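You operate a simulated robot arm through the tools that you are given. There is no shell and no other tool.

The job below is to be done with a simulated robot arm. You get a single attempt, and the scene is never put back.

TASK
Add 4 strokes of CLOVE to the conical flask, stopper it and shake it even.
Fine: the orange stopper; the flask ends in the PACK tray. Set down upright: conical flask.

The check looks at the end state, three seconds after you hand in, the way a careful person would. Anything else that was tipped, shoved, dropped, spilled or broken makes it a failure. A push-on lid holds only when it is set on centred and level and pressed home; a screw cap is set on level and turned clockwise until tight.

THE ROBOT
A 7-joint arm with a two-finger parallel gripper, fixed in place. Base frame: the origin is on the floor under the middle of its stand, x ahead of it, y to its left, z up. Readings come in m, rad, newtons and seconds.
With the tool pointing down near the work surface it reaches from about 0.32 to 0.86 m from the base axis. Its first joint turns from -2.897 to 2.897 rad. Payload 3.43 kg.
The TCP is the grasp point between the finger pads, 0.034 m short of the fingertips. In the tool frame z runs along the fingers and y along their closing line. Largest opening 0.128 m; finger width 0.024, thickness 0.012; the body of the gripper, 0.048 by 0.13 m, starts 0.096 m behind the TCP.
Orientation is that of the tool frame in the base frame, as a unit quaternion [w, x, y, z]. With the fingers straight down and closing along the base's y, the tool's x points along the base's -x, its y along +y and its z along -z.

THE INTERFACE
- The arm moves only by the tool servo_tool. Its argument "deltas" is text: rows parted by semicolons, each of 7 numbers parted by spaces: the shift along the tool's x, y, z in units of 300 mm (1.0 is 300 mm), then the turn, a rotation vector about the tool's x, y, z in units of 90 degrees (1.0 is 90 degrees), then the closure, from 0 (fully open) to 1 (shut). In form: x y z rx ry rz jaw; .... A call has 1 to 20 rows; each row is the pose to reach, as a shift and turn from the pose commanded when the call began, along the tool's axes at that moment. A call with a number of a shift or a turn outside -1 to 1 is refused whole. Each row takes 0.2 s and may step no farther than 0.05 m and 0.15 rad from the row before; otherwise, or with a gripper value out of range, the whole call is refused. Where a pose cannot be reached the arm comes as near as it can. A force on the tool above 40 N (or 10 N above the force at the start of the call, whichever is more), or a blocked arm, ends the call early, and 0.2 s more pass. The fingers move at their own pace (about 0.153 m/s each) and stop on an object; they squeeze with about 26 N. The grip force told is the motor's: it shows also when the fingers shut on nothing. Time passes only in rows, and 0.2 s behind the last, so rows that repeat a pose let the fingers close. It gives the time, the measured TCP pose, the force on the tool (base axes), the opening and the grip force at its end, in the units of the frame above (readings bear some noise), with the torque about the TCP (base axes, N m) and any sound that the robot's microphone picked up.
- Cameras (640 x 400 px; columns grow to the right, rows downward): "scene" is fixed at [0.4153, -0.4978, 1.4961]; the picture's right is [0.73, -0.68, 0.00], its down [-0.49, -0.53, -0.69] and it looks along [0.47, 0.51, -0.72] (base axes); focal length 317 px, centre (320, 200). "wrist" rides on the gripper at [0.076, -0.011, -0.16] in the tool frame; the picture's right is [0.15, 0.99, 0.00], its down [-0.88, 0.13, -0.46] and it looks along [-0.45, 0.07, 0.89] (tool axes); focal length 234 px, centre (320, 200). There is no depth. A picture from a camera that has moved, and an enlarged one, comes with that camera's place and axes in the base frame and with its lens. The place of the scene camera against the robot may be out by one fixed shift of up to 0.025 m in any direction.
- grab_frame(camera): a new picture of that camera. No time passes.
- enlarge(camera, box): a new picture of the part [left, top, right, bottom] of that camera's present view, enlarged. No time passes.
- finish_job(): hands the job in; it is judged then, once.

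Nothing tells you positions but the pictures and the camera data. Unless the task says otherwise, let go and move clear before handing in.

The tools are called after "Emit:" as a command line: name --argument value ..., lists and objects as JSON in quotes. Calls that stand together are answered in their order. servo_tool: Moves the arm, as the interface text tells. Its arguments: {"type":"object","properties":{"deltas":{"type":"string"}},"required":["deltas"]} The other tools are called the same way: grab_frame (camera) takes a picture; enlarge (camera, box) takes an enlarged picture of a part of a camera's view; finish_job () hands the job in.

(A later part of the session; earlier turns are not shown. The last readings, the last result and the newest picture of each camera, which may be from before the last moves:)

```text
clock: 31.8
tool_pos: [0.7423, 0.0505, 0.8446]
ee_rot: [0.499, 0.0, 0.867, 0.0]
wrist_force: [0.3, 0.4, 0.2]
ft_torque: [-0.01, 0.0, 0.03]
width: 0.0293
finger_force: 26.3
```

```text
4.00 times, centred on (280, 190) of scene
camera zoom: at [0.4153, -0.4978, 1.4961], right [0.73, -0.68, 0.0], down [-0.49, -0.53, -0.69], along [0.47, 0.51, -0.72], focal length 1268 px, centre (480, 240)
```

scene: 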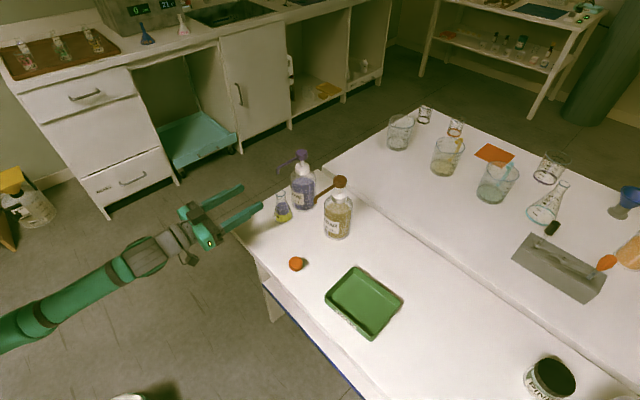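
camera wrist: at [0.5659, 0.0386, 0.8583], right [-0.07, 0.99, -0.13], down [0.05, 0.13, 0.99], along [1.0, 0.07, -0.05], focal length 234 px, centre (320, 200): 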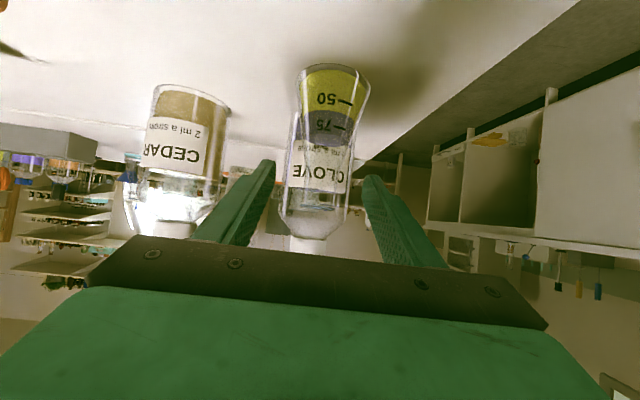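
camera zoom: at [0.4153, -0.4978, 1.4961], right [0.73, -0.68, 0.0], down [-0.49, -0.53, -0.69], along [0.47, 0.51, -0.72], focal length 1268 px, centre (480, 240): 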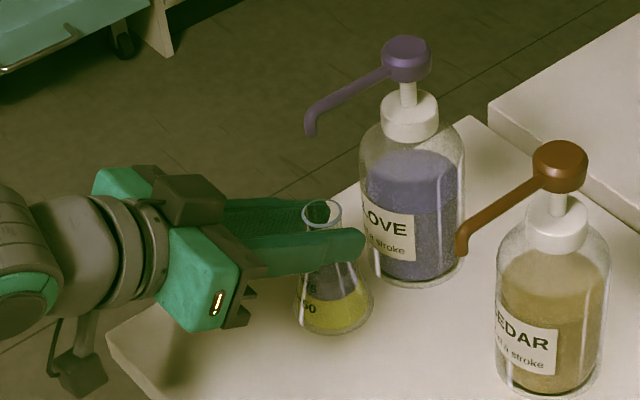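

The flask is gripped (29 mm) and hasn't moved. I'll lift it 12 mm and draw it slowly back toward the robot, out from under the nozzle, keeping it level.

Emit:
servo_tool --deltas "-0.0115 0 -0.0067 0 0 0 1; -0.023 0 -0.0133 0 0 0 1; -0.0346 0 -0.02 0 0 0 1; -0.0284 0 -0.0308 0 0 0 1; -0.0159 0 -0.0525 0 0 0 1; 0.0029 0 -0.085 0 0 0 1; 0.0217 0 -0.1174 0 0 0 1; 0.0404 0 -0.1499 0 0 0 1; 0.0592 0 -0.1824 0 0 0 1; 0.0754 0 -0.2105 0 0 0 1; 0.0854 0 -0.2278 0 0 0 1; 0.0904 0 -0.2365 0 0 0 1; 0.0904 0 -0.2365 0 0 0 1"

Emit:
grab_frame --camera "wrist"

Emit:
enlarge --camera "scene" --box '[200, 140, 340, 260]'

```text
clock: 34.6
tool_pos: [0.6674, 0.0505, 0.8558]
ee_rot: [0.499, 0.0, 0.866, 0.0]
wrist_force: [-0.4, 0.9, 1.4]
ft_torque: [0.0, -0.03, 0.0]
width: 0.0282
finger_force: 26.2
```

```text
taken
camera wrist: at [0.4907, 0.0386, 0.8702], right [-0.07, 0.99, -0.13], down [0.05, 0.13, 0.99], along [1.0, 0.07, -0.05], focal length 234 px, centre (320, 200)
```

wrist: 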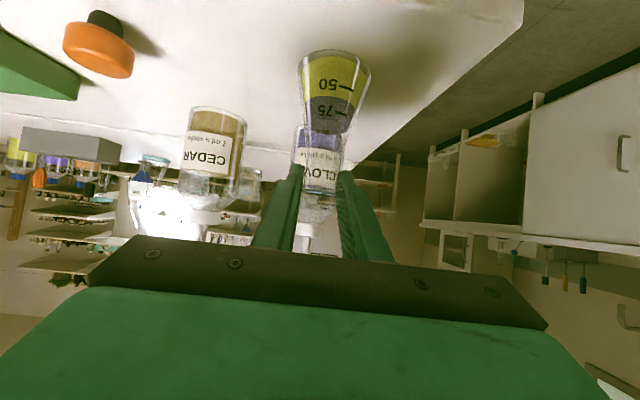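

```text
3.33 times, centred on (270, 200) of scene
camera zoom: at [0.4153, -0.4978, 1.4961], right [0.73, -0.68, 0.0], down [-0.49, -0.53, -0.69], along [0.47, 0.51, -0.72], focal length 1056 px, centre (487, 200)
```

zoom: 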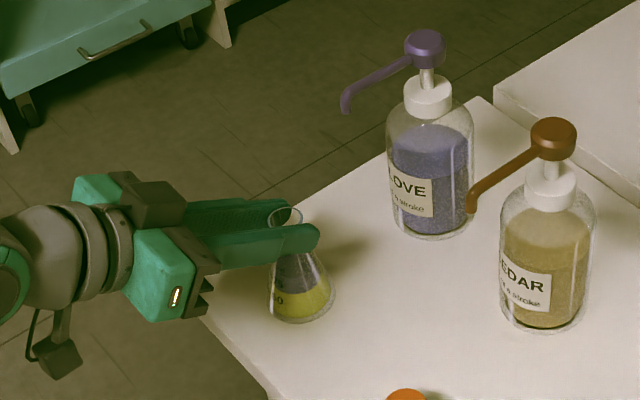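

The flask is clear of the nozzle, upright, at about (0.677, 0.05). I'll lower it gently back to the bench.

Emit:
servo_tool --deltas "0.0087 0 0.005 0 0 0 1; 0.0173 0 0.01 0 0 0 1; 0.025 0 0.0144 0 0 0 1; 0.03 0 0.0173 0 0 0 1; 0.0335 0 0.0193 0 0 0 1; 0.0346 0 0.02 0 0 0 1; 0.0346 0 0.02 0 0 0 1"

Emit:
enlarge --camera "scene" --box '[200, 160, 320, 260]'

Emit:
enlarge --camera "wrist" --box '[40, 0, 160, 100]'

```text
clock: 36.2
tool_pos: [0.6661, 0.0491, 0.8471]
ee_rot: [0.505, 0.0, 0.863, 0.001]
wrist_force: [1.9, -2.0, 36.9]
ft_torque: [-0.15, -0.78, -0.05]
width: 0.0286
finger_force: 25.3
```

```text
4.00 times, centred on (260, 210) of scene
camera zoom: at [0.4153, -0.4978, 1.4961], right [0.73, -0.68, 0.0], down [-0.49, -0.53, -0.69], along [0.47, 0.51, -0.72], focal length 1268 px, centre (560, 160)
```

zoom: 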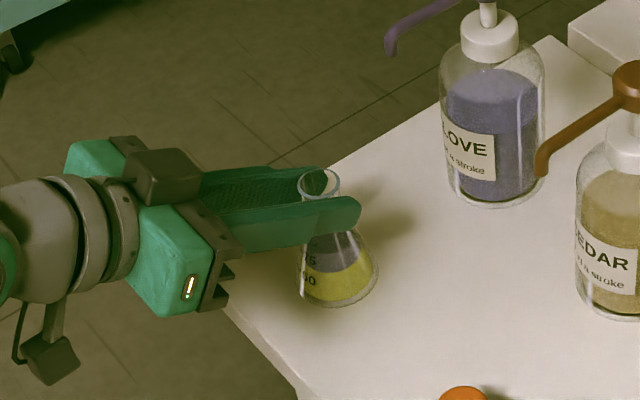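

```text
4.00 times, centred on (100, 50) of wrist
camera zoom: at [0.4908, 0.0386, 0.8603], right [-0.07, 0.99, -0.13], down [0.04, 0.13, 0.99], along [1.0, 0.07, -0.05], focal length 937 px, centre (1200, 800)
```

zoom: 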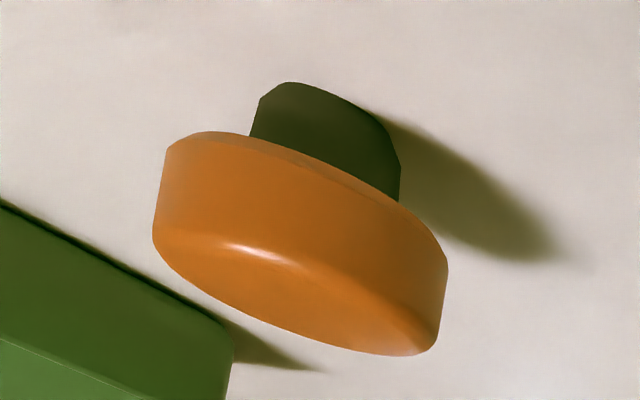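

The flask touched down about 3 mm early and I'm pressing at 37 N, so I'll ease up before releasing. The close view also shows the stopper is an orange cap standing on a narrower dark plug.

Emit:
servo_tool --deltas "-0.004 0 -0.0023 0 0 0 1; -0.0075 0 -0.0043 0 0 0 1; -0.0075 0 -0.0043 0 0 0 1"

Emit:
enlarge --camera "scene" --box '[220, 160, 300, 230]'

Emit:
enlarge --camera "wrist" --box '[250, 40, 390, 200]'

```text
clock: 37.0
tool_pos: [0.6669, 0.0494, 0.8466]
ee_rot: [0.501, 0.0, 0.865, 0.0]
wrist_force: [8.0, -1.7, 26.1]
ft_torque: [-0.12, -1.31, -0.05]
width: 0.0284
finger_force: 26.1
```

```text
5.71 times, centred on (260, 195) of scene
camera zoom: at [0.4153, -0.4978, 1.4961], right [0.73, -0.68, 0.0], down [-0.49, -0.53, -0.69], along [0.47, 0.51, -0.72], focal length 1811 px, centre (663, 229)
```

zoom: 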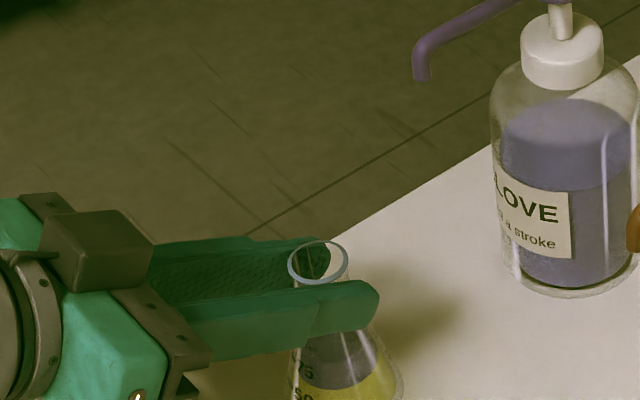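

```text
2.50 times, centred on (320, 120) of wrist
camera zoom: at [0.4909, 0.0386, 0.8612], right [-0.07, 0.99, -0.13], down [0.04, 0.13, 0.99], along [1.0, 0.07, -0.05], focal length 585 px, centre (320, 400)
```

zoom: 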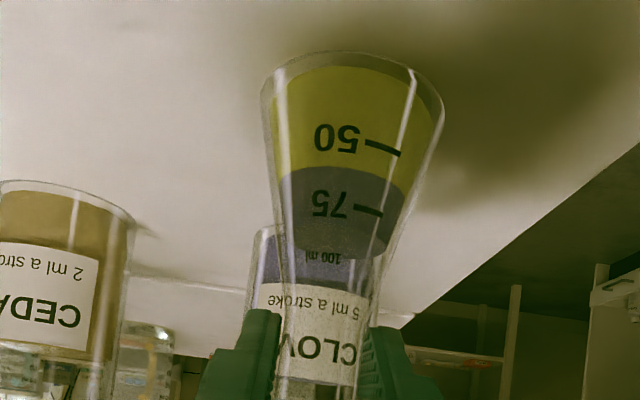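

There's still 26 N on the tool, with the contact toward the far side of the base. I'll ease up a little more and check that the flask sits flat.

Emit:
servo_tool --deltas "-0.003 0 -0.0017 0 0 0 1; -0.006 0 -0.0035 0 0 0 1; -0.006 0 -0.0035 0 0 0 1"

Emit:
enlarge --camera "scene" --box '[230, 180, 300, 240]'

Emit:
enlarge --camera "wrist" --box '[270, 40, 370, 120]'

```text
clock: 37.8
tool_pos: [0.667, 0.0505, 0.8476]
ee_rot: [0.499, 0.0, 0.866, 0.0]
wrist_force: [5.1, 0.1, 12.3]
ft_torque: [0.16, -0.88, 0.0]
width: 0.0282
finger_force: 26.4
```

```text
6.67 times, centred on (265, 210) of scene
camera zoom: at [0.4153, -0.4978, 1.4961], right [0.73, -0.68, 0.0], down [-0.49, -0.53, -0.69], along [0.47, 0.51, -0.72], focal length 2113 px, centre (687, 133)
```

zoom: 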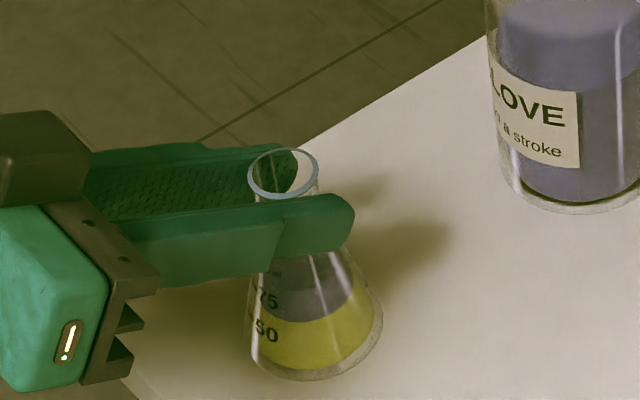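

```text
5.00 times, centred on (320, 80) of wrist
camera zoom: at [0.4904, 0.0387, 0.8622], right [-0.07, 0.99, -0.13], down [0.05, 0.13, 0.99], along [1.0, 0.07, -0.06], focal length 1171 px, centre (320, 800)
```

zoom: 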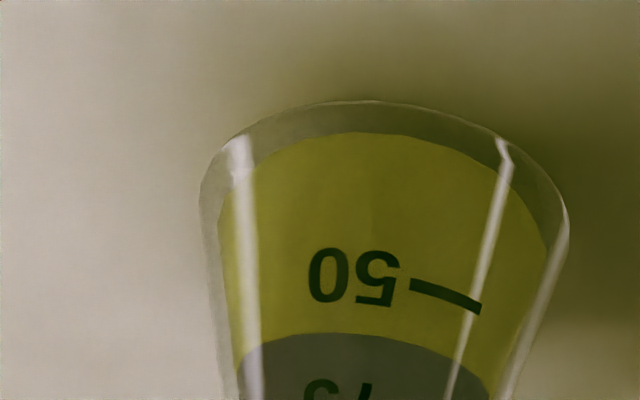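

The flask slid about 5 mm down in the fingers until they met the straight neck, which explains the early contact. I'll ease up the last millimetre so nothing springs when I open.

Emit:
servo_tool --deltas "-0.002 0 -0.0012 0 0 0 1; -0.0038 0 -0.0022 0 0 0 1; -0.0038 0 -0.0022 0 0 0 1"

Emit:
enlarge --camera "scene" --box '[230, 180, 300, 240]'

```text
clock: 38.6
tool_pos: [0.6662, 0.0491, 0.8489]
ee_rot: [0.499, 0.0, 0.866, 0.0]
wrist_force: [0.0, -0.7, 0.4]
ft_torque: [-0.02, 0.02, 0.0]
width: 0.0286
finger_force: 26.3
```

```text
6.67 times, centred on (265, 210) of scene
camera zoom: at [0.4153, -0.4978, 1.4961], right [0.73, -0.68, 0.0], down [-0.49, -0.53, -0.69], along [0.47, 0.51, -0.72], focal length 2113 px, centre (687, 133)
```

zoom: 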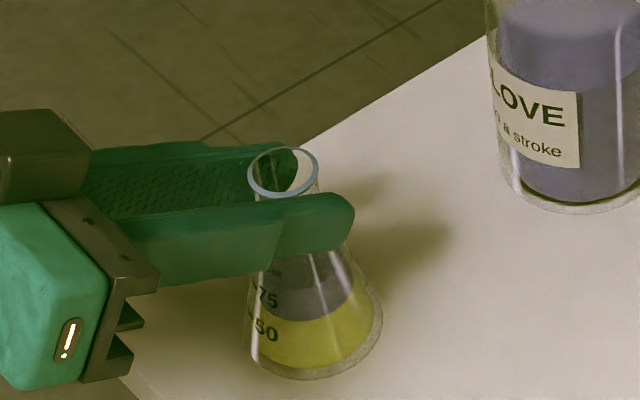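

The force is now near zero, so I'll open the fingers slowly.

Emit:
servo_tool --deltas "0 0 0 0 0 0 0.79; 0 0 0 0 0 0 0.77; 0 0 0 0 0 0 0.75; 0 0 0 0 0 0 0.72; 0 0 0 0 0 0 0.66; 0 0 0 0 0 0 0.58; 0 0 0 0 0 0 0.5; 0 0 0 0 0 0 0.4; 0 0 0 0 0 0 0.4"

Emit:
enlarge --camera "scene" --box '[230, 180, 300, 240]'

Emit:
enlarge --camera "wrist" --box '[250, 40, 390, 200]'

```text
clock: 40.6
tool_pos: [0.6668, 0.0497, 0.849]
ee_rot: [0.499, 0.0, 0.867, 0.0]
wrist_force: [-0.2, -0.4, 0.3]
ft_torque: [-0.02, -0.06, 0.02]
width: 0.0769
finger_force: 0.0
```

```text
6.67 times, centred on (265, 210) of scene
camera zoom: at [0.4153, -0.4978, 1.4961], right [0.73, -0.68, 0.0], down [-0.49, -0.53, -0.69], along [0.47, 0.51, -0.72], focal length 2113 px, centre (687, 133)
```

zoom: 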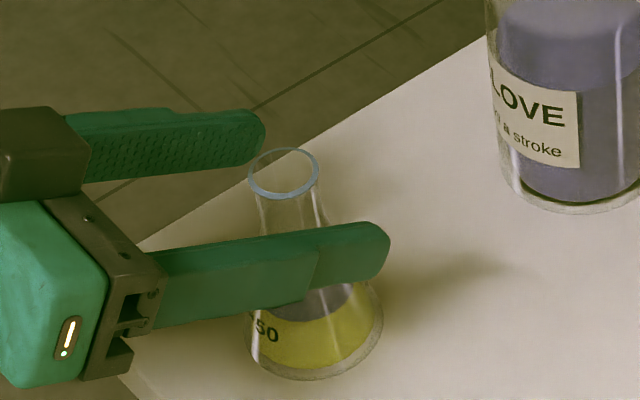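

```text
2.50 times, centred on (320, 120) of wrist
camera zoom: at [0.4909, 0.0389, 0.8641], right [-0.07, 0.99, -0.13], down [0.05, 0.13, 0.99], along [1.0, 0.07, -0.05], focal length 585 px, centre (320, 400)
```

zoom: 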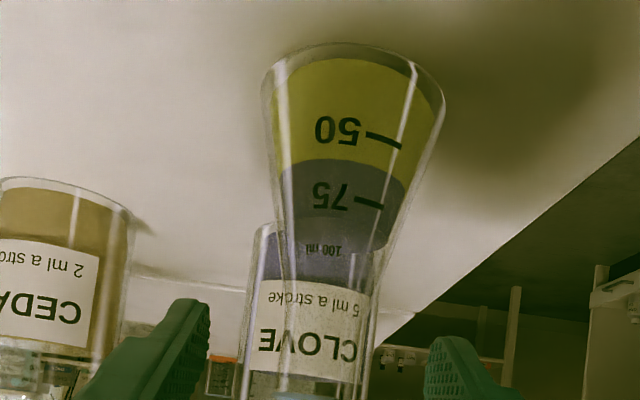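

The flask stands free and undisturbed. I'll back straight out, rise, and turn the tool back to pointing down.

Emit:
servo_tool --deltas "0.036 0 -0.0625 0 0 0 0.4; 0.072 0 -0.125 0 0 0 0.4; 0.1083 0 -0.1876 0 0 0 0.4; 0 0 -0.25 0 0 0 0.4; -0.1083 0 -0.3126 0 0 0 0.4; -0.2165 0 -0.375 0 0 0 0.4; -0.3247 0 -0.4376 0 0 0 0.4; -0.3247 0 -0.4376 0 0.09 0 0.4; -0.3247 0 -0.4376 0 0.18 0 0.4; -0.3247 0 -0.4376 0 0.27 0 0.4; -0.3247 0 -0.4376 0 0.36 0 0.4; -0.3247 0 -0.4376 0 0.45 0 0.4; -0.3247 0 -0.4376 0 0.54 0 0.4; -0.3247 0 -0.4376 0 0.63 0 0.4; -0.3247 0 -0.4376 0 0.667 0 0.4; -0.3247 0 -0.4376 0 0.667 0 0.4"

Emit:
grab_frame --camera "wrist"

Emit:
enlarge --camera "scene" --box '[220, 160, 340, 290]'

```text
clock: 44.0
tool_pos: [0.6017, 0.0508, 0.999]
ee_rot: [-0.001, -0.001, 1.0, 0.0]
wrist_force: [-0.2, -0.2, 1.1]
ft_torque: [0.02, -0.02, -0.01]
width: 0.0769
finger_force: 0.1
```

```text
taken
camera wrist: at [0.5262, 0.0391, 1.1593], right [-0.15, 0.99, 0.0], down [0.88, 0.13, 0.45], along [0.45, 0.07, -0.89], focal length 234 px, centre (320, 200)
```

wrist: 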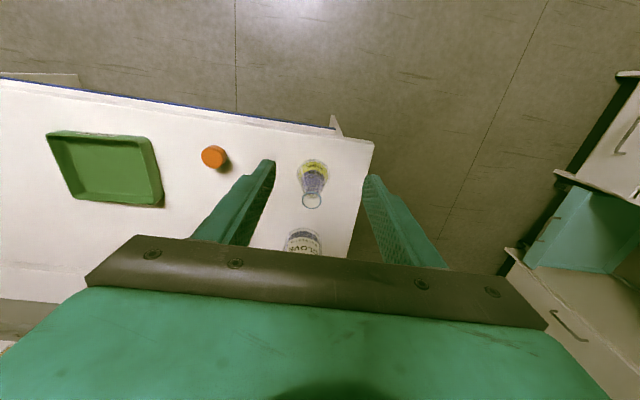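

```text
3.08 times, centred on (280, 225) of scene
camera zoom: at [0.4153, -0.4978, 1.4961], right [0.73, -0.68, 0.0], down [-0.49, -0.53, -0.69], along [0.47, 0.51, -0.72], focal length 975 px, centre (443, 123)
```

zoom: 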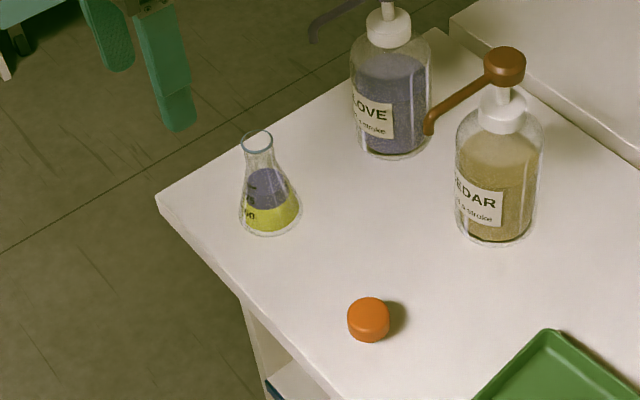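

The flask stands upright at about (0.677, 0.05). Next I'll move near the stopper and measure it.

Emit:
servo_tool --deltas "-0.05 -0.132 0 0 0 0 0.4; -0.1 -0.263 0 0 0 0 0.4; -0.147 -0.395 0 0 0 0 0.4; -0.194 -0.526 0 0 0 0 0.4; -0.194 -0.526 0 0 0 0 0.4"

Emit:
grab_frame --camera "wrist"

Emit:
enlarge --camera "wrist" --box '[270, 110, 370, 180]'

```text
clock: 45.2
tool_pos: [0.6601, -0.1087, 0.9977]
ee_rot: [0.0, 0.0, 1.0, 0.0]
wrist_force: [0.7, 0.5, -0.6]
ft_torque: [0.0, 0.0, 0.03]
width: 0.0769
finger_force: 0.1
```

```text
taken
camera wrist: at [0.5843, -0.1196, 1.1582], right [-0.15, 0.99, 0.0], down [0.88, 0.13, 0.46], along [0.45, 0.07, -0.89], focal length 234 px, centre (320, 200)
```

wrist: 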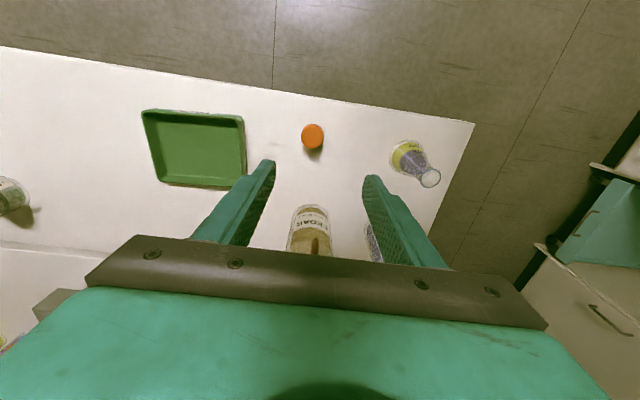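

```text
5.71 times, centred on (320, 145) of wrist
camera zoom: at [0.5843, -0.1196, 1.1582], right [-0.15, 0.99, 0.0], down [0.88, 0.13, 0.46], along [0.45, 0.07, -0.89], focal length 1338 px, centre (320, 514)
```

zoom: 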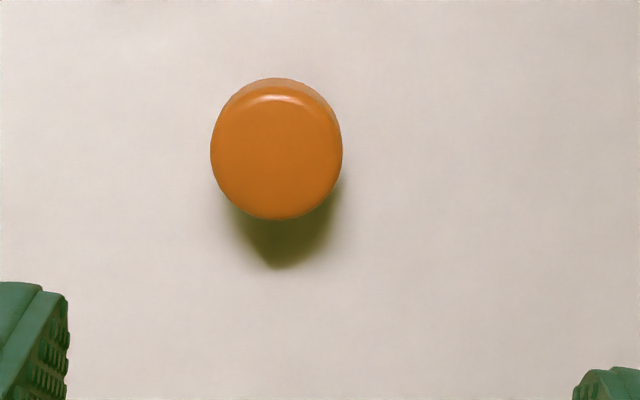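

The stopper cap centres near (0.664, -0.119), with its top around z 0.79. I'll move above it and lower part way to check centring.

Emit:
servo_tool --deltas "-0.0133 -0.0353 0.13 0 0 0 0.4; -0.0133 -0.0353 0.26 0 0 0 0.4; -0.0133 -0.0353 0.39 0 0 0 0.4; -0.0133 -0.0353 0.39 0 0 0 0.4"

Emit:
grab_frame --camera "wrist"

Emit:
enlarge --camera "wrist" --box '[250, 120, 390, 210]'

Emit:
enlarge --camera "scene" --box '[240, 200, 340, 290]'

```text
clock: 46.2
tool_pos: [0.6638, -0.1181, 0.8828]
ee_rot: [0.0, -0.001, 1.0, 0.0]
wrist_force: [-0.2, -0.3, 0.0]
ft_torque: [-0.03, 0.01, -0.03]
width: 0.0767
finger_force: 0.0
```

```text
taken
camera wrist: at [0.5886, -0.129, 1.0421], right [-0.15, 0.99, 0.0], down [0.88, 0.13, 0.46], along [0.45, 0.07, -0.89], focal length 234 px, centre (320, 200)
```

wrist: 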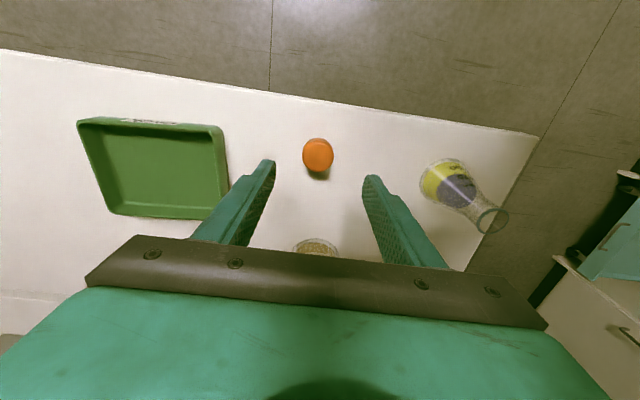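

```text
4.44 times, centred on (320, 165) of wrist
camera zoom: at [0.5886, -0.129, 1.0421], right [-0.15, 0.99, 0.0], down [0.88, 0.13, 0.46], along [0.45, 0.07, -0.89], focal length 1041 px, centre (320, 356)
```

zoom: 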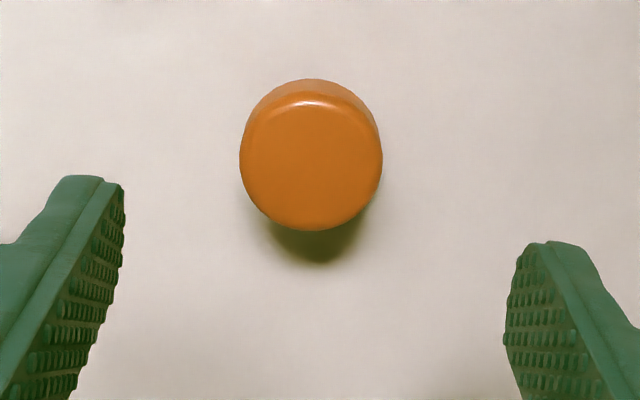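

```text
4.44 times, centred on (290, 245) of scene
camera zoom: at [0.4153, -0.4978, 1.4961], right [0.73, -0.68, 0.0], down [-0.49, -0.53, -0.69], along [0.47, 0.51, -0.72], focal length 1409 px, centre (453, 0)
```

zoom: 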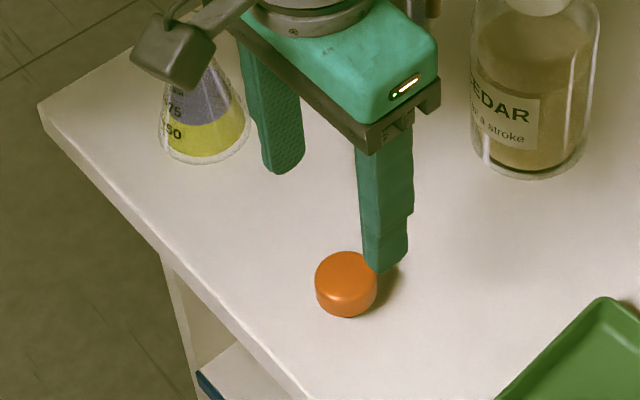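

The stopper is centred between the open fingers to within a millimetre or so. I'll descend to the cap height and close gently.

Emit:
servo_tool --deltas "-0.0025 -0.0043 0.08 0 0 0 0.4; -0.0025 -0.0043 0.16 0 0 0 0.4; -0.0025 -0.0043 0.22 0 0 0 0.4; -0.0025 -0.0043 0.26 0 0 0 0.4; -0.0025 -0.0043 0.275 0 0 0 0.4; -0.0025 -0.0043 0.275 0 0 0 0.4"

Emit:
grab_frame --camera "wrist"

Emit:
enlarge --camera "scene" --box '[250, 220, 340, 290]'

```text
clock: 47.6
tool_pos: [0.6634, -0.1194, 0.8005]
ee_rot: [0.0, 0.0, 1.0, -0.001]
wrist_force: [-0.1, 0.3, 0.1]
ft_torque: [0.0, 0.03, 0.02]
width: 0.0767
finger_force: 0.0
```

```text
taken
camera wrist: at [0.5886, -0.1309, 0.9599], right [-0.15, 0.99, 0.0], down [0.88, 0.13, 0.46], along [0.45, 0.07, -0.89], focal length 234 px, centre (320, 200)
```

wrist: 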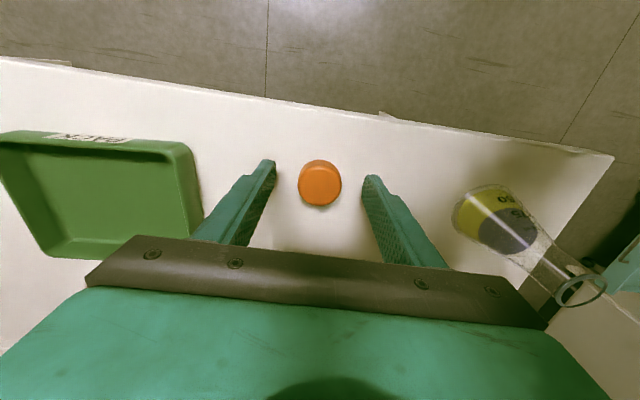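

```text
5.71 times, centred on (295, 255) of scene
camera zoom: at [0.4153, -0.4978, 1.4961], right [0.73, -0.68, 0.0], down [-0.49, -0.53, -0.69], along [0.47, 0.51, -0.72], focal length 1811 px, centre (463, -114)
```

zoom: 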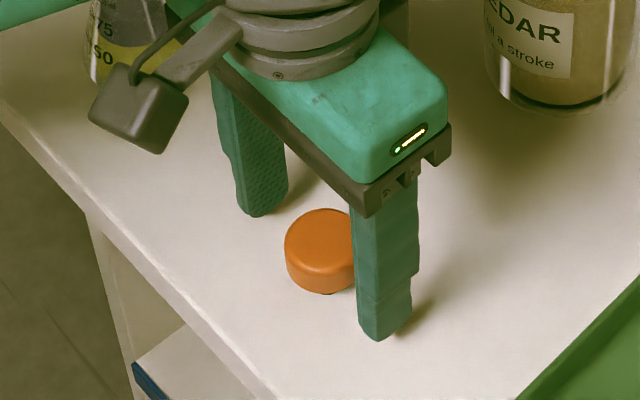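

Emit:
enlarge --camera "wrist" --box '[250, 140, 390, 230]'

```text
4.44 times, centred on (320, 185) of wrist
camera zoom: at [0.5886, -0.1309, 0.9599], right [-0.15, 0.99, 0.0], down [0.88, 0.13, 0.46], along [0.45, 0.07, -0.89], focal length 1041 px, centre (320, 267)
```

zoom: 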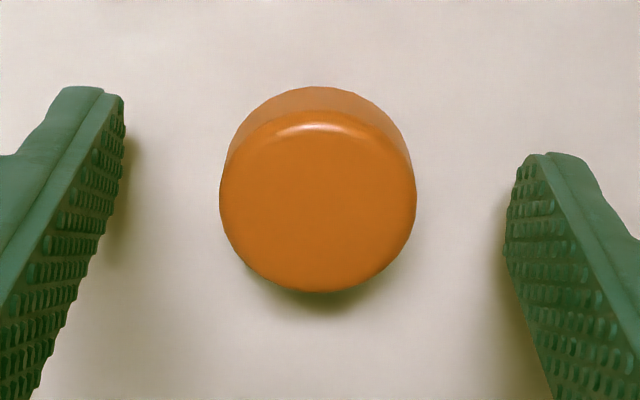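

The stopper is well centred and its cap lies within the finger span. Closing gently now.

Emit:
servo_tool --deltas "0 0 0 0 0 0 0.5; 0 0 0 0 0 0 0.58; 0 0 0 0 0 0 0.64; 0 0 0 0 0 0 0.68; 0 0 0 0 0 0 0.72; 0 0 0 0 0 0 0.76; 0 0 0 0 0 0 0.85; 0 0 0 0 0 0 1; 0 0 0 0 0 0 1"

Emit:
enlarge --camera "wrist" --box '[250, 140, 390, 230]'

Emit:
enlarge --camera "scene" --box '[250, 220, 340, 290]'

```text
clock: 49.6
tool_pos: [0.6651, -0.1206, 0.8003]
ee_rot: [0.0, -0.001, 1.0, 0.0]
wrist_force: [-1.1, -0.2, 0.9]
ft_torque: [-0.06, -0.01, -0.01]
width: 0.0355
finger_force: 25.6
```

```text
4.44 times, centred on (320, 185) of wrist
camera zoom: at [0.5886, -0.131, 0.9601], right [-0.15, 0.99, 0.0], down [0.88, 0.13, 0.46], along [0.45, 0.07, -0.89], focal length 1041 px, centre (320, 267)
```

zoom: 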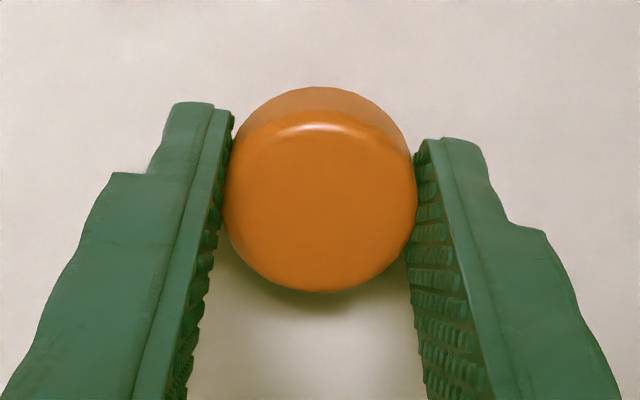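

```text
5.71 times, centred on (295, 255) of scene
camera zoom: at [0.4153, -0.4978, 1.4961], right [0.73, -0.68, 0.0], down [-0.49, -0.53, -0.69], along [0.47, 0.51, -0.72], focal length 1811 px, centre (463, -114)
```

zoom: 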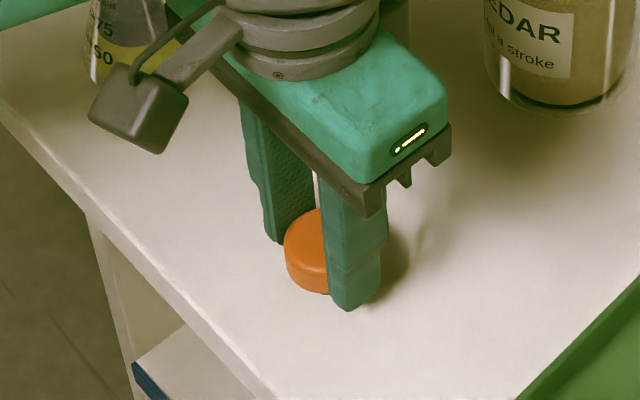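

The stopper is gripped and centred on the TCP to within half a millimetre. I'll lift it straight up and measure the flask mouth from there.

Emit:
servo_tool --deltas "0 0 -0.02 0 0 0 1; 0 0 -0.08 0 0 0 1; 0 0 -0.18 0 0 0 1; 0 0 -0.29 0 0 0 1; 0 0 -0.4 0 0 0 1; 0 0 -0.5 0 0 0 1; 0 0 -0.5 0 0 0 1"

Emit:
grab_frame --camera "wrist"

Emit:
enlarge --camera "wrist" --box '[410, 130, 510, 220]'

Emit:
enlarge --camera "scene" --box '[240, 160, 330, 250]'

```text
clock: 51.2
tool_pos: [0.6652, -0.1202, 0.9505]
ee_rot: [-0.001, 0.001, 1.0, 0.001]
wrist_force: [0.7, 0.2, -0.8]
ft_torque: [0.0, -0.03, -0.03]
width: 0.0353
finger_force: 25.9
```

```text
taken
camera wrist: at [0.5899, -0.131, 1.1104], right [-0.15, 0.99, 0.0], down [0.88, 0.13, 0.46], along [0.45, 0.07, -0.89], focal length 234 px, centre (320, 200)
```

wrist: 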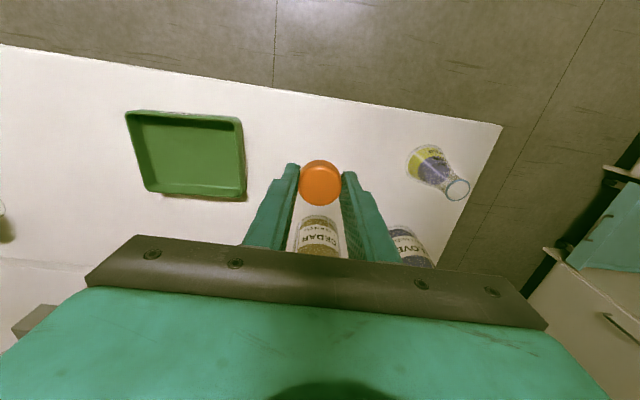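

```text
4.44 times, centred on (460, 175) of wrist
camera zoom: at [0.5899, -0.131, 1.1104], right [-0.15, 0.99, 0.0], down [0.88, 0.13, 0.46], along [0.45, 0.07, -0.89], focal length 1041 px, centre (-302, 311)
```

zoom: 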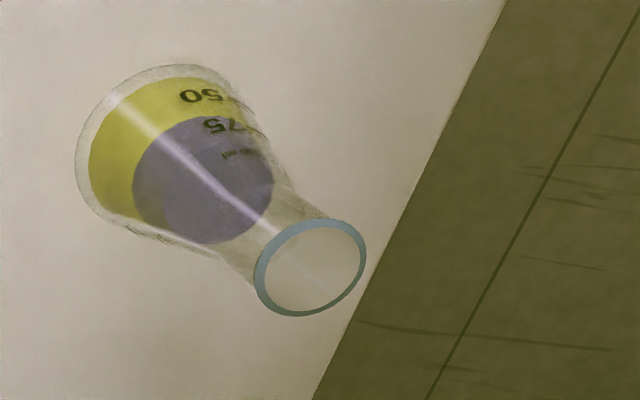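

```text
4.44 times, centred on (285, 205) of scene
camera zoom: at [0.4153, -0.4978, 1.4961], right [0.73, -0.68, 0.0], down [-0.49, -0.53, -0.69], along [0.47, 0.51, -0.72], focal length 1409 px, centre (476, 178)
```

zoom: 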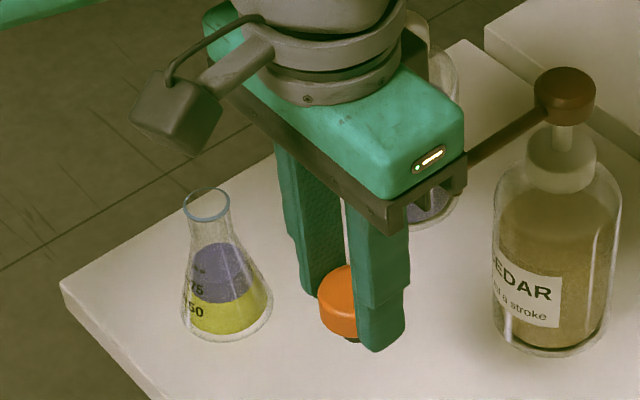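

The stopper is up and held level. I'll move near the flask to measure the mouth from almost directly above.

Emit:
servo_tool --deltas "-0.04 0.128 0 0 0 0 1; -0.08 0.256 0 0 0 0 1; -0.12 0.383 0 0 0 0 1; -0.12 0.383 0 0 0 0 1"

Emit:
grab_frame --camera "wrist"

Emit:
enlarge --camera "wrist" --box '[310, 100, 430, 190]'

```text
clock: 52.2
tool_pos: [0.6997, -0.0049, 0.9495]
ee_rot: [0.001, 0.001, 1.0, 0.0]
wrist_force: [-0.3, 0.4, -0.8]
ft_torque: [-0.06, 0.0, 0.04]
width: 0.0353
finger_force: 26.1
```

```text
taken
camera wrist: at [0.6242, -0.0169, 1.1096], right [-0.14, 0.99, 0.0], down [0.88, 0.13, 0.46], along [0.45, 0.07, -0.89], focal length 234 px, centre (320, 200)
```

wrist: 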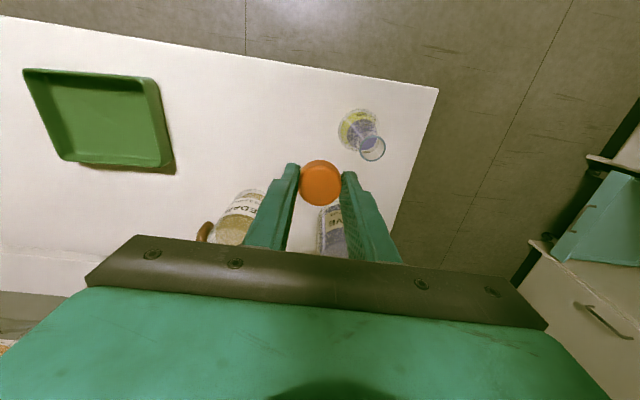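

```text
4.44 times, centred on (370, 145) of wrist
camera zoom: at [0.6242, -0.0169, 1.1096], right [-0.14, 0.99, 0.0], down [0.88, 0.13, 0.46], along [0.45, 0.07, -0.89], focal length 1041 px, centre (98, 444)
```

zoom: 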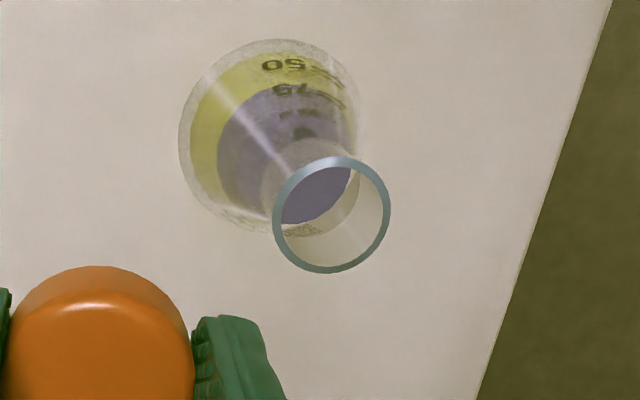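

The flask mouth triangulates to about (0.682, 0.050, 0.855). I'll zoom on the held stopper so I can move by the direct difference between the two.

Emit:
enlarge --camera "wrist" --box '[280, 150, 360, 215]'

Emit:
enlarge --camera "scene" --box '[250, 150, 320, 220]'

```text
6.15 times, centred on (320, 182) of wrist
camera zoom: at [0.6242, -0.0169, 1.1096], right [-0.14, 0.99, 0.0], down [0.88, 0.13, 0.46], along [0.45, 0.07, -0.89], focal length 1441 px, centre (320, 308)
```

zoom: 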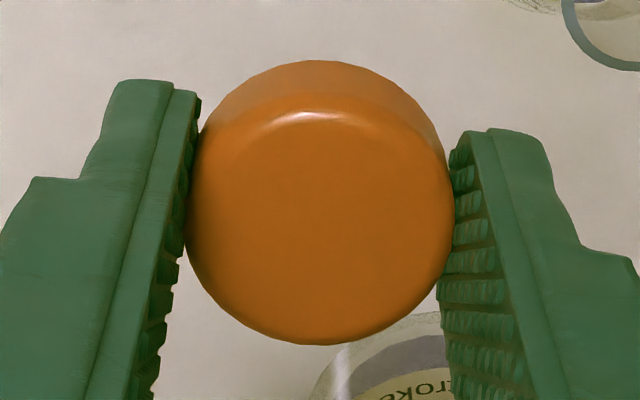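

```text
5.71 times, centred on (285, 185) of scene
camera zoom: at [0.4153, -0.4978, 1.4961], right [0.73, -0.68, 0.0], down [-0.49, -0.53, -0.69], along [0.47, 0.51, -0.72], focal length 1811 px, centre (520, 286)
```

zoom: 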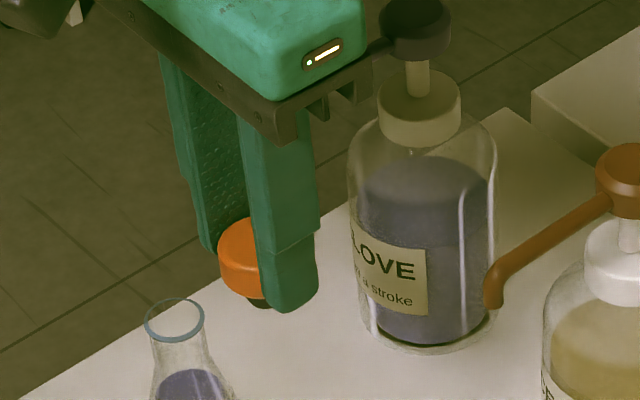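

The stopper is held on the TCP axis with the plug extending about 40 mm below it. I'll move over the mouth, stop with the plug about 12 mm above the rim, and check alignment in both views.

Emit:
servo_tool --deltas "0.02 0.06 0 0 0 0 1; 0.042 0.125 0 0 0 0 1; 0.0617 0.185 0 0 0 0 1; 0.0617 0.185 0.07 0 0 0 1; 0.0617 0.185 0.133 0 0 0 1; 0.0617 0.185 0.133 0 0 0 1"

Emit:
enlarge --camera "wrist" --box '[260, 110, 380, 215]'

Emit:
enlarge --camera "scene" --box '[240, 160, 310, 230]'

```text
clock: 53.6
tool_pos: [0.6817, 0.05, 0.9084]
ee_rot: [-0.001, 0.0, 1.0, 0.0]
wrist_force: [0.5, -0.1, 0.3]
ft_torque: [0.02, 0.01, -0.01]
width: 0.0354
finger_force: 25.8
```

```text
3.81 times, centred on (320, 162) of wrist
camera zoom: at [0.6065, 0.0398, 1.0691], right [-0.15, 0.99, 0.0], down [0.88, 0.13, 0.46], along [0.45, 0.07, -0.89], focal length 892 px, centre (320, 343)
```

zoom: 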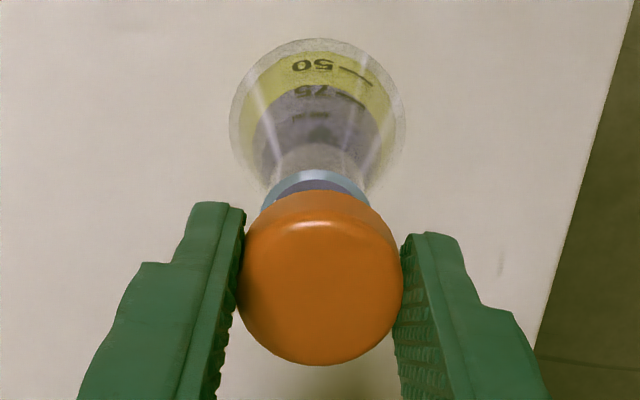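

```text
5.71 times, centred on (275, 195) of scene
camera zoom: at [0.4153, -0.4978, 1.4961], right [0.73, -0.68, 0.0], down [-0.49, -0.53, -0.69], along [0.47, 0.51, -0.72], focal length 1811 px, centre (577, 229)
```

zoom: 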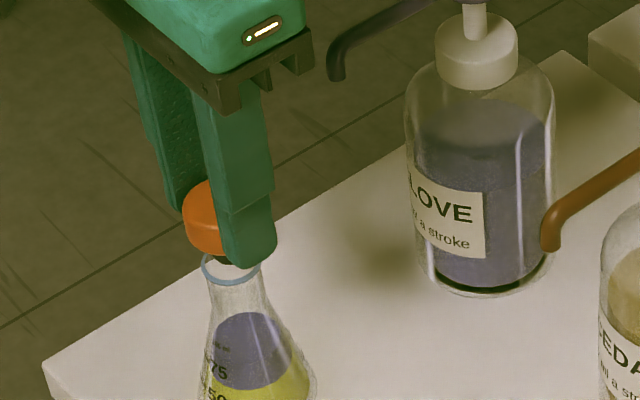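

Emit:
enlarge --camera "wrist" --box '[295, 150, 345, 210]'

Emit:
enlarge --camera "scene" --box '[255, 180, 295, 220]'

```text
6.67 times, centred on (320, 180) of wrist
camera zoom: at [0.6065, 0.0398, 1.0691], right [-0.15, 0.99, 0.0], down [0.88, 0.13, 0.46], along [0.45, 0.07, -0.89], focal length 1561 px, centre (320, 333)
```

zoom: 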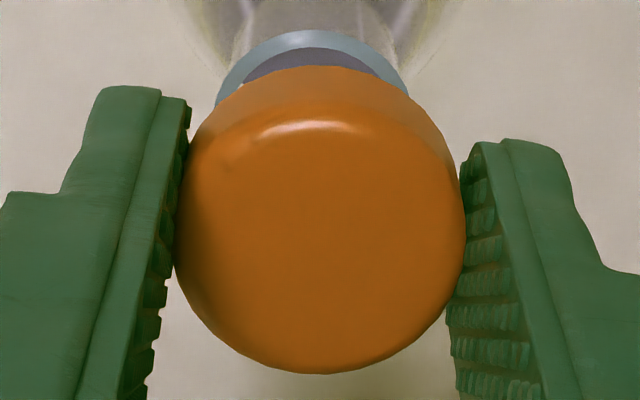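

```text
10.00 times, centred on (275, 200) of scene
camera zoom: at [0.4153, -0.4978, 1.4961], right [0.73, -0.68, 0.0], down [-0.49, -0.53, -0.69], along [0.47, 0.51, -0.72], focal length 3170 px, centre (770, 200)
```

zoom: 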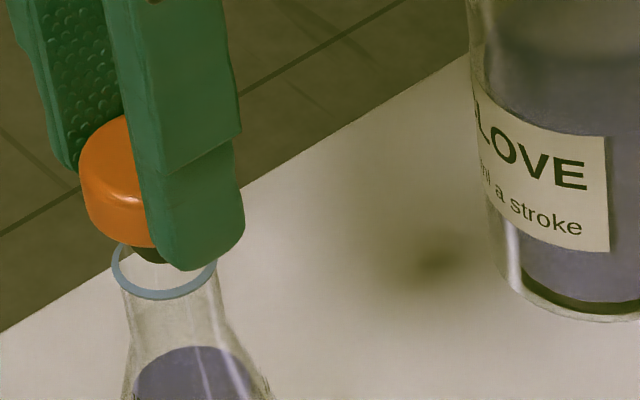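

The stopper is aligned in x and about 1 mm too far in +y relative to the mouth. I'll correct by 0.8 mm and start lowering the plug into the mouth, watching the force.

Emit:
servo_tool --deltas "0 -0.0028 0 0 0 0 1; 0 -0.0028 0.012 0 0 0 1; 0 -0.0028 0.024 0 0 0 1; 0 -0.0028 0.036 0 0 0 1; 0 -0.0028 0.048 0 0 0 1; 0 -0.0028 0.048 0 0 0 1"

Emit:
enlarge --camera "wrist" --box '[295, 130, 345, 210]'

Emit:
enlarge --camera "scene" --box '[255, 180, 295, 220]'

```text
clock: 55.0
tool_pos: [0.681, 0.0498, 0.8954]
ee_rot: [0.0, 0.0, 1.0, 0.0]
wrist_force: [0.0, -0.2, -0.8]
ft_torque: [0.02, -0.02, 0.03]
width: 0.0353
finger_force: 25.9
```

```text
5.00 times, centred on (320, 170) of wrist
camera zoom: at [0.6064, 0.0389, 1.0557], right [-0.15, 0.99, 0.0], down [0.88, 0.13, 0.46], along [0.45, 0.07, -0.89], focal length 1171 px, centre (320, 350)
```

zoom: 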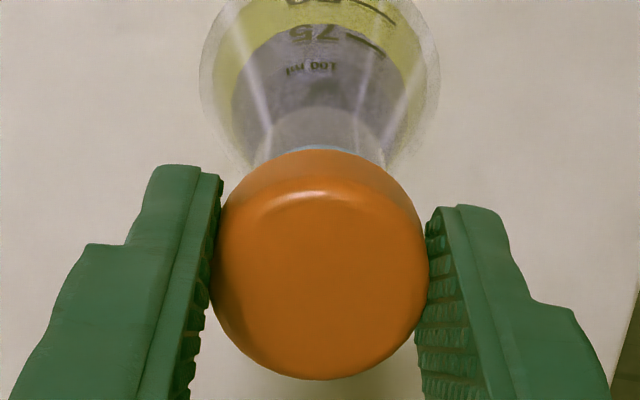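

```text
10.00 times, centred on (275, 200) of scene
camera zoom: at [0.4153, -0.4978, 1.4961], right [0.73, -0.68, 0.0], down [-0.49, -0.53, -0.69], along [0.47, 0.51, -0.72], focal length 3170 px, centre (770, 200)
```

zoom: 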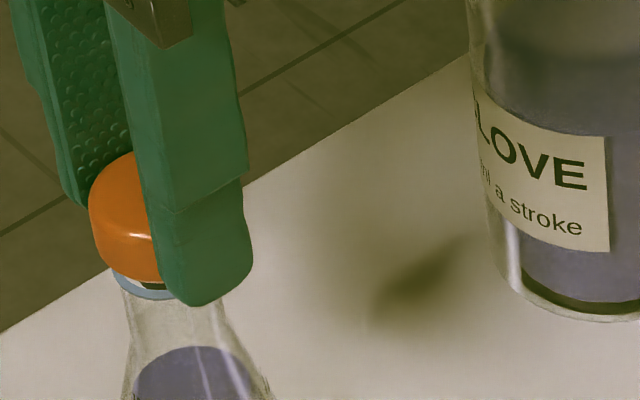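

The plug is entering the mouth with no contact force. I'll continue down carefully.

Emit:
servo_tool --deltas "0 0 0.007 0 0 0 1; 0 0 0.014 0 0 0 1; 0 0 0.02 0 0 0 1; 0 0 0.02 0 0 0 1"

Emit:
enlarge --camera "wrist" --box '[295, 130, 345, 210]'

Emit:
enlarge --camera "scene" --box '[255, 180, 295, 220]'

```text
clock: 56.0
tool_pos: [0.6817, 0.0497, 0.8903]
ee_rot: [0.0, 0.0, 1.0, 0.001]
wrist_force: [1.9, 0.2, -0.8]
ft_torque: [0.01, 0.01, -0.03]
width: 0.0354
finger_force: 25.6
```

```text
5.00 times, centred on (320, 170) of wrist
camera zoom: at [0.6064, 0.0388, 1.05], right [-0.15, 0.99, 0.0], down [0.88, 0.13, 0.46], along [0.45, 0.07, -0.89], focal length 1171 px, centre (320, 350)
```

zoom: 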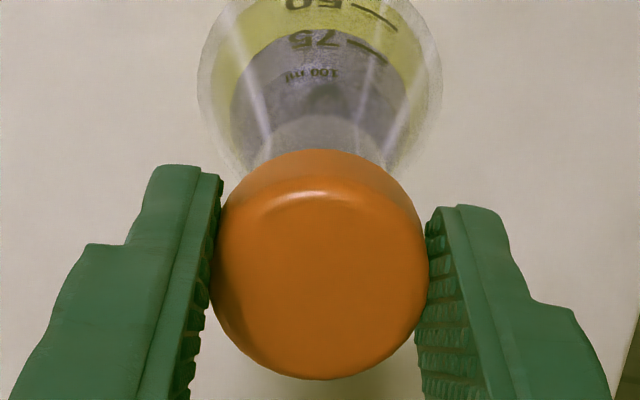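

```text
10.00 times, centred on (275, 200) of scene
camera zoom: at [0.4153, -0.4978, 1.4961], right [0.73, -0.68, 0.0], down [-0.49, -0.53, -0.69], along [0.47, 0.51, -0.72], focal length 3170 px, centre (770, 200)
```

zoom: 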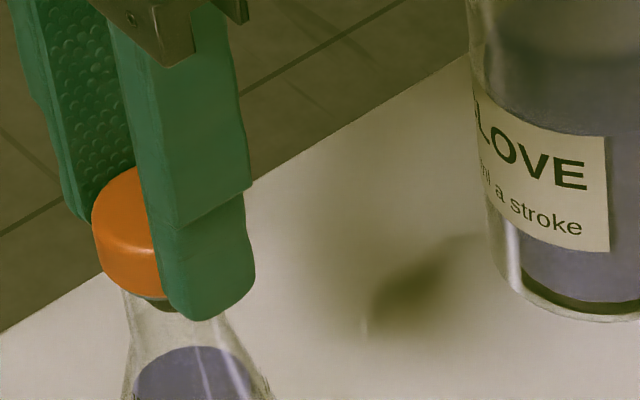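

Emit:
servo_tool --deltas "0 0 0.005 0 0 0 1; 0 0 0.01 0 0 0 1; 0 0 0.014 0 0 0 1; 0 0 0.014 0 0 0 1"

Emit:
enlarge --camera "scene" --box '[255, 180, 295, 220]'

```text
clock: 57.0
tool_pos: [0.6816, 0.0495, 0.8864]
ee_rot: [0.0, 0.0, 1.0, 0.0]
wrist_force: [0.0, -0.6, 23.3]
ft_torque: [-0.05, -0.13, 0.01]
width: 0.0357
finger_force: 26.1
```

```text
10.00 times, centred on (275, 200) of scene
camera zoom: at [0.4153, -0.4978, 1.4961], right [0.73, -0.68, 0.0], down [-0.49, -0.53, -0.69], along [0.47, 0.51, -0.72], focal length 3170 px, centre (770, 200)
```

zoom: 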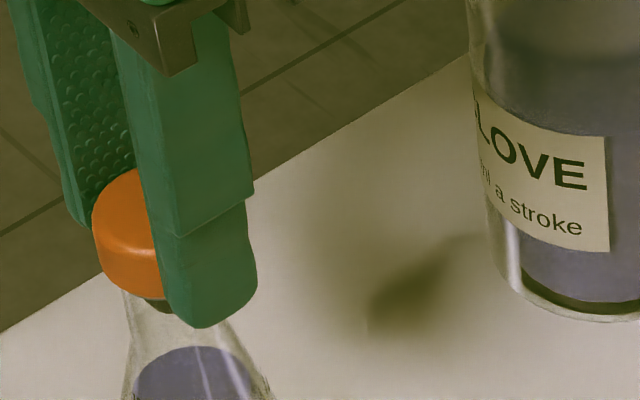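

The cap has stopped against the flask at 23 N. I'll let go of the sides, rise, and then press it home from above with closed fingers.

Emit:
servo_tool --deltas "0 0 -0.004 0 0 0 1; 0 0 -0.004 0 0 0 0.71; 0 0 -0.004 0 0 0 0.68; 0 0 -0.004 0 0 0 0.62; 0 0 -0.004 0 0 0 0.55; 0 0 -0.004 0 0 0 0.45; 0 0 -0.004 0 0 0 0.45"

Emit:
enlarge --camera "scene" --box '[245, 180, 295, 230]'

Emit:
enlarge --camera "wrist" --box '[260, 110, 380, 215]'

```text
clock: 58.6
tool_pos: [0.6811, 0.05, 0.8875]
ee_rot: [0.0, 0.0, 1.0, 0.0]
wrist_force: [0.2, -0.2, 0.0]
ft_torque: [-0.02, 0.0, -0.01]
width: 0.0704
finger_force: 0.1
```

```text
8.00 times, centred on (270, 205) of scene
camera zoom: at [0.4153, -0.4978, 1.4961], right [0.73, -0.68, 0.0], down [-0.49, -0.53, -0.69], along [0.47, 0.51, -0.72], focal length 2536 px, centre (720, 160)
```

zoom: 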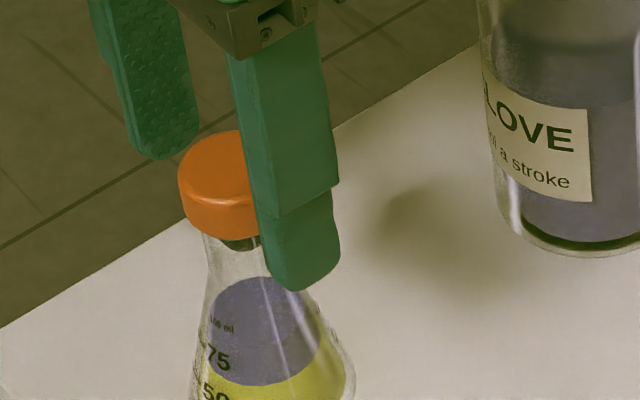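

```text
3.81 times, centred on (320, 162) of wrist
camera zoom: at [0.6065, 0.0389, 1.047], right [-0.15, 0.99, 0.0], down [0.88, 0.13, 0.46], along [0.45, 0.07, -0.89], focal length 892 px, centre (320, 343)
```

zoom: 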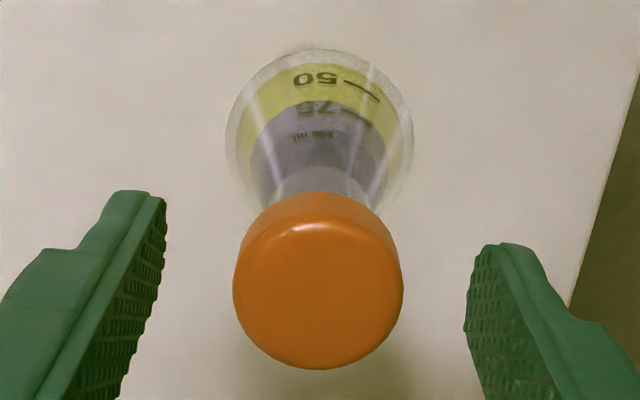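

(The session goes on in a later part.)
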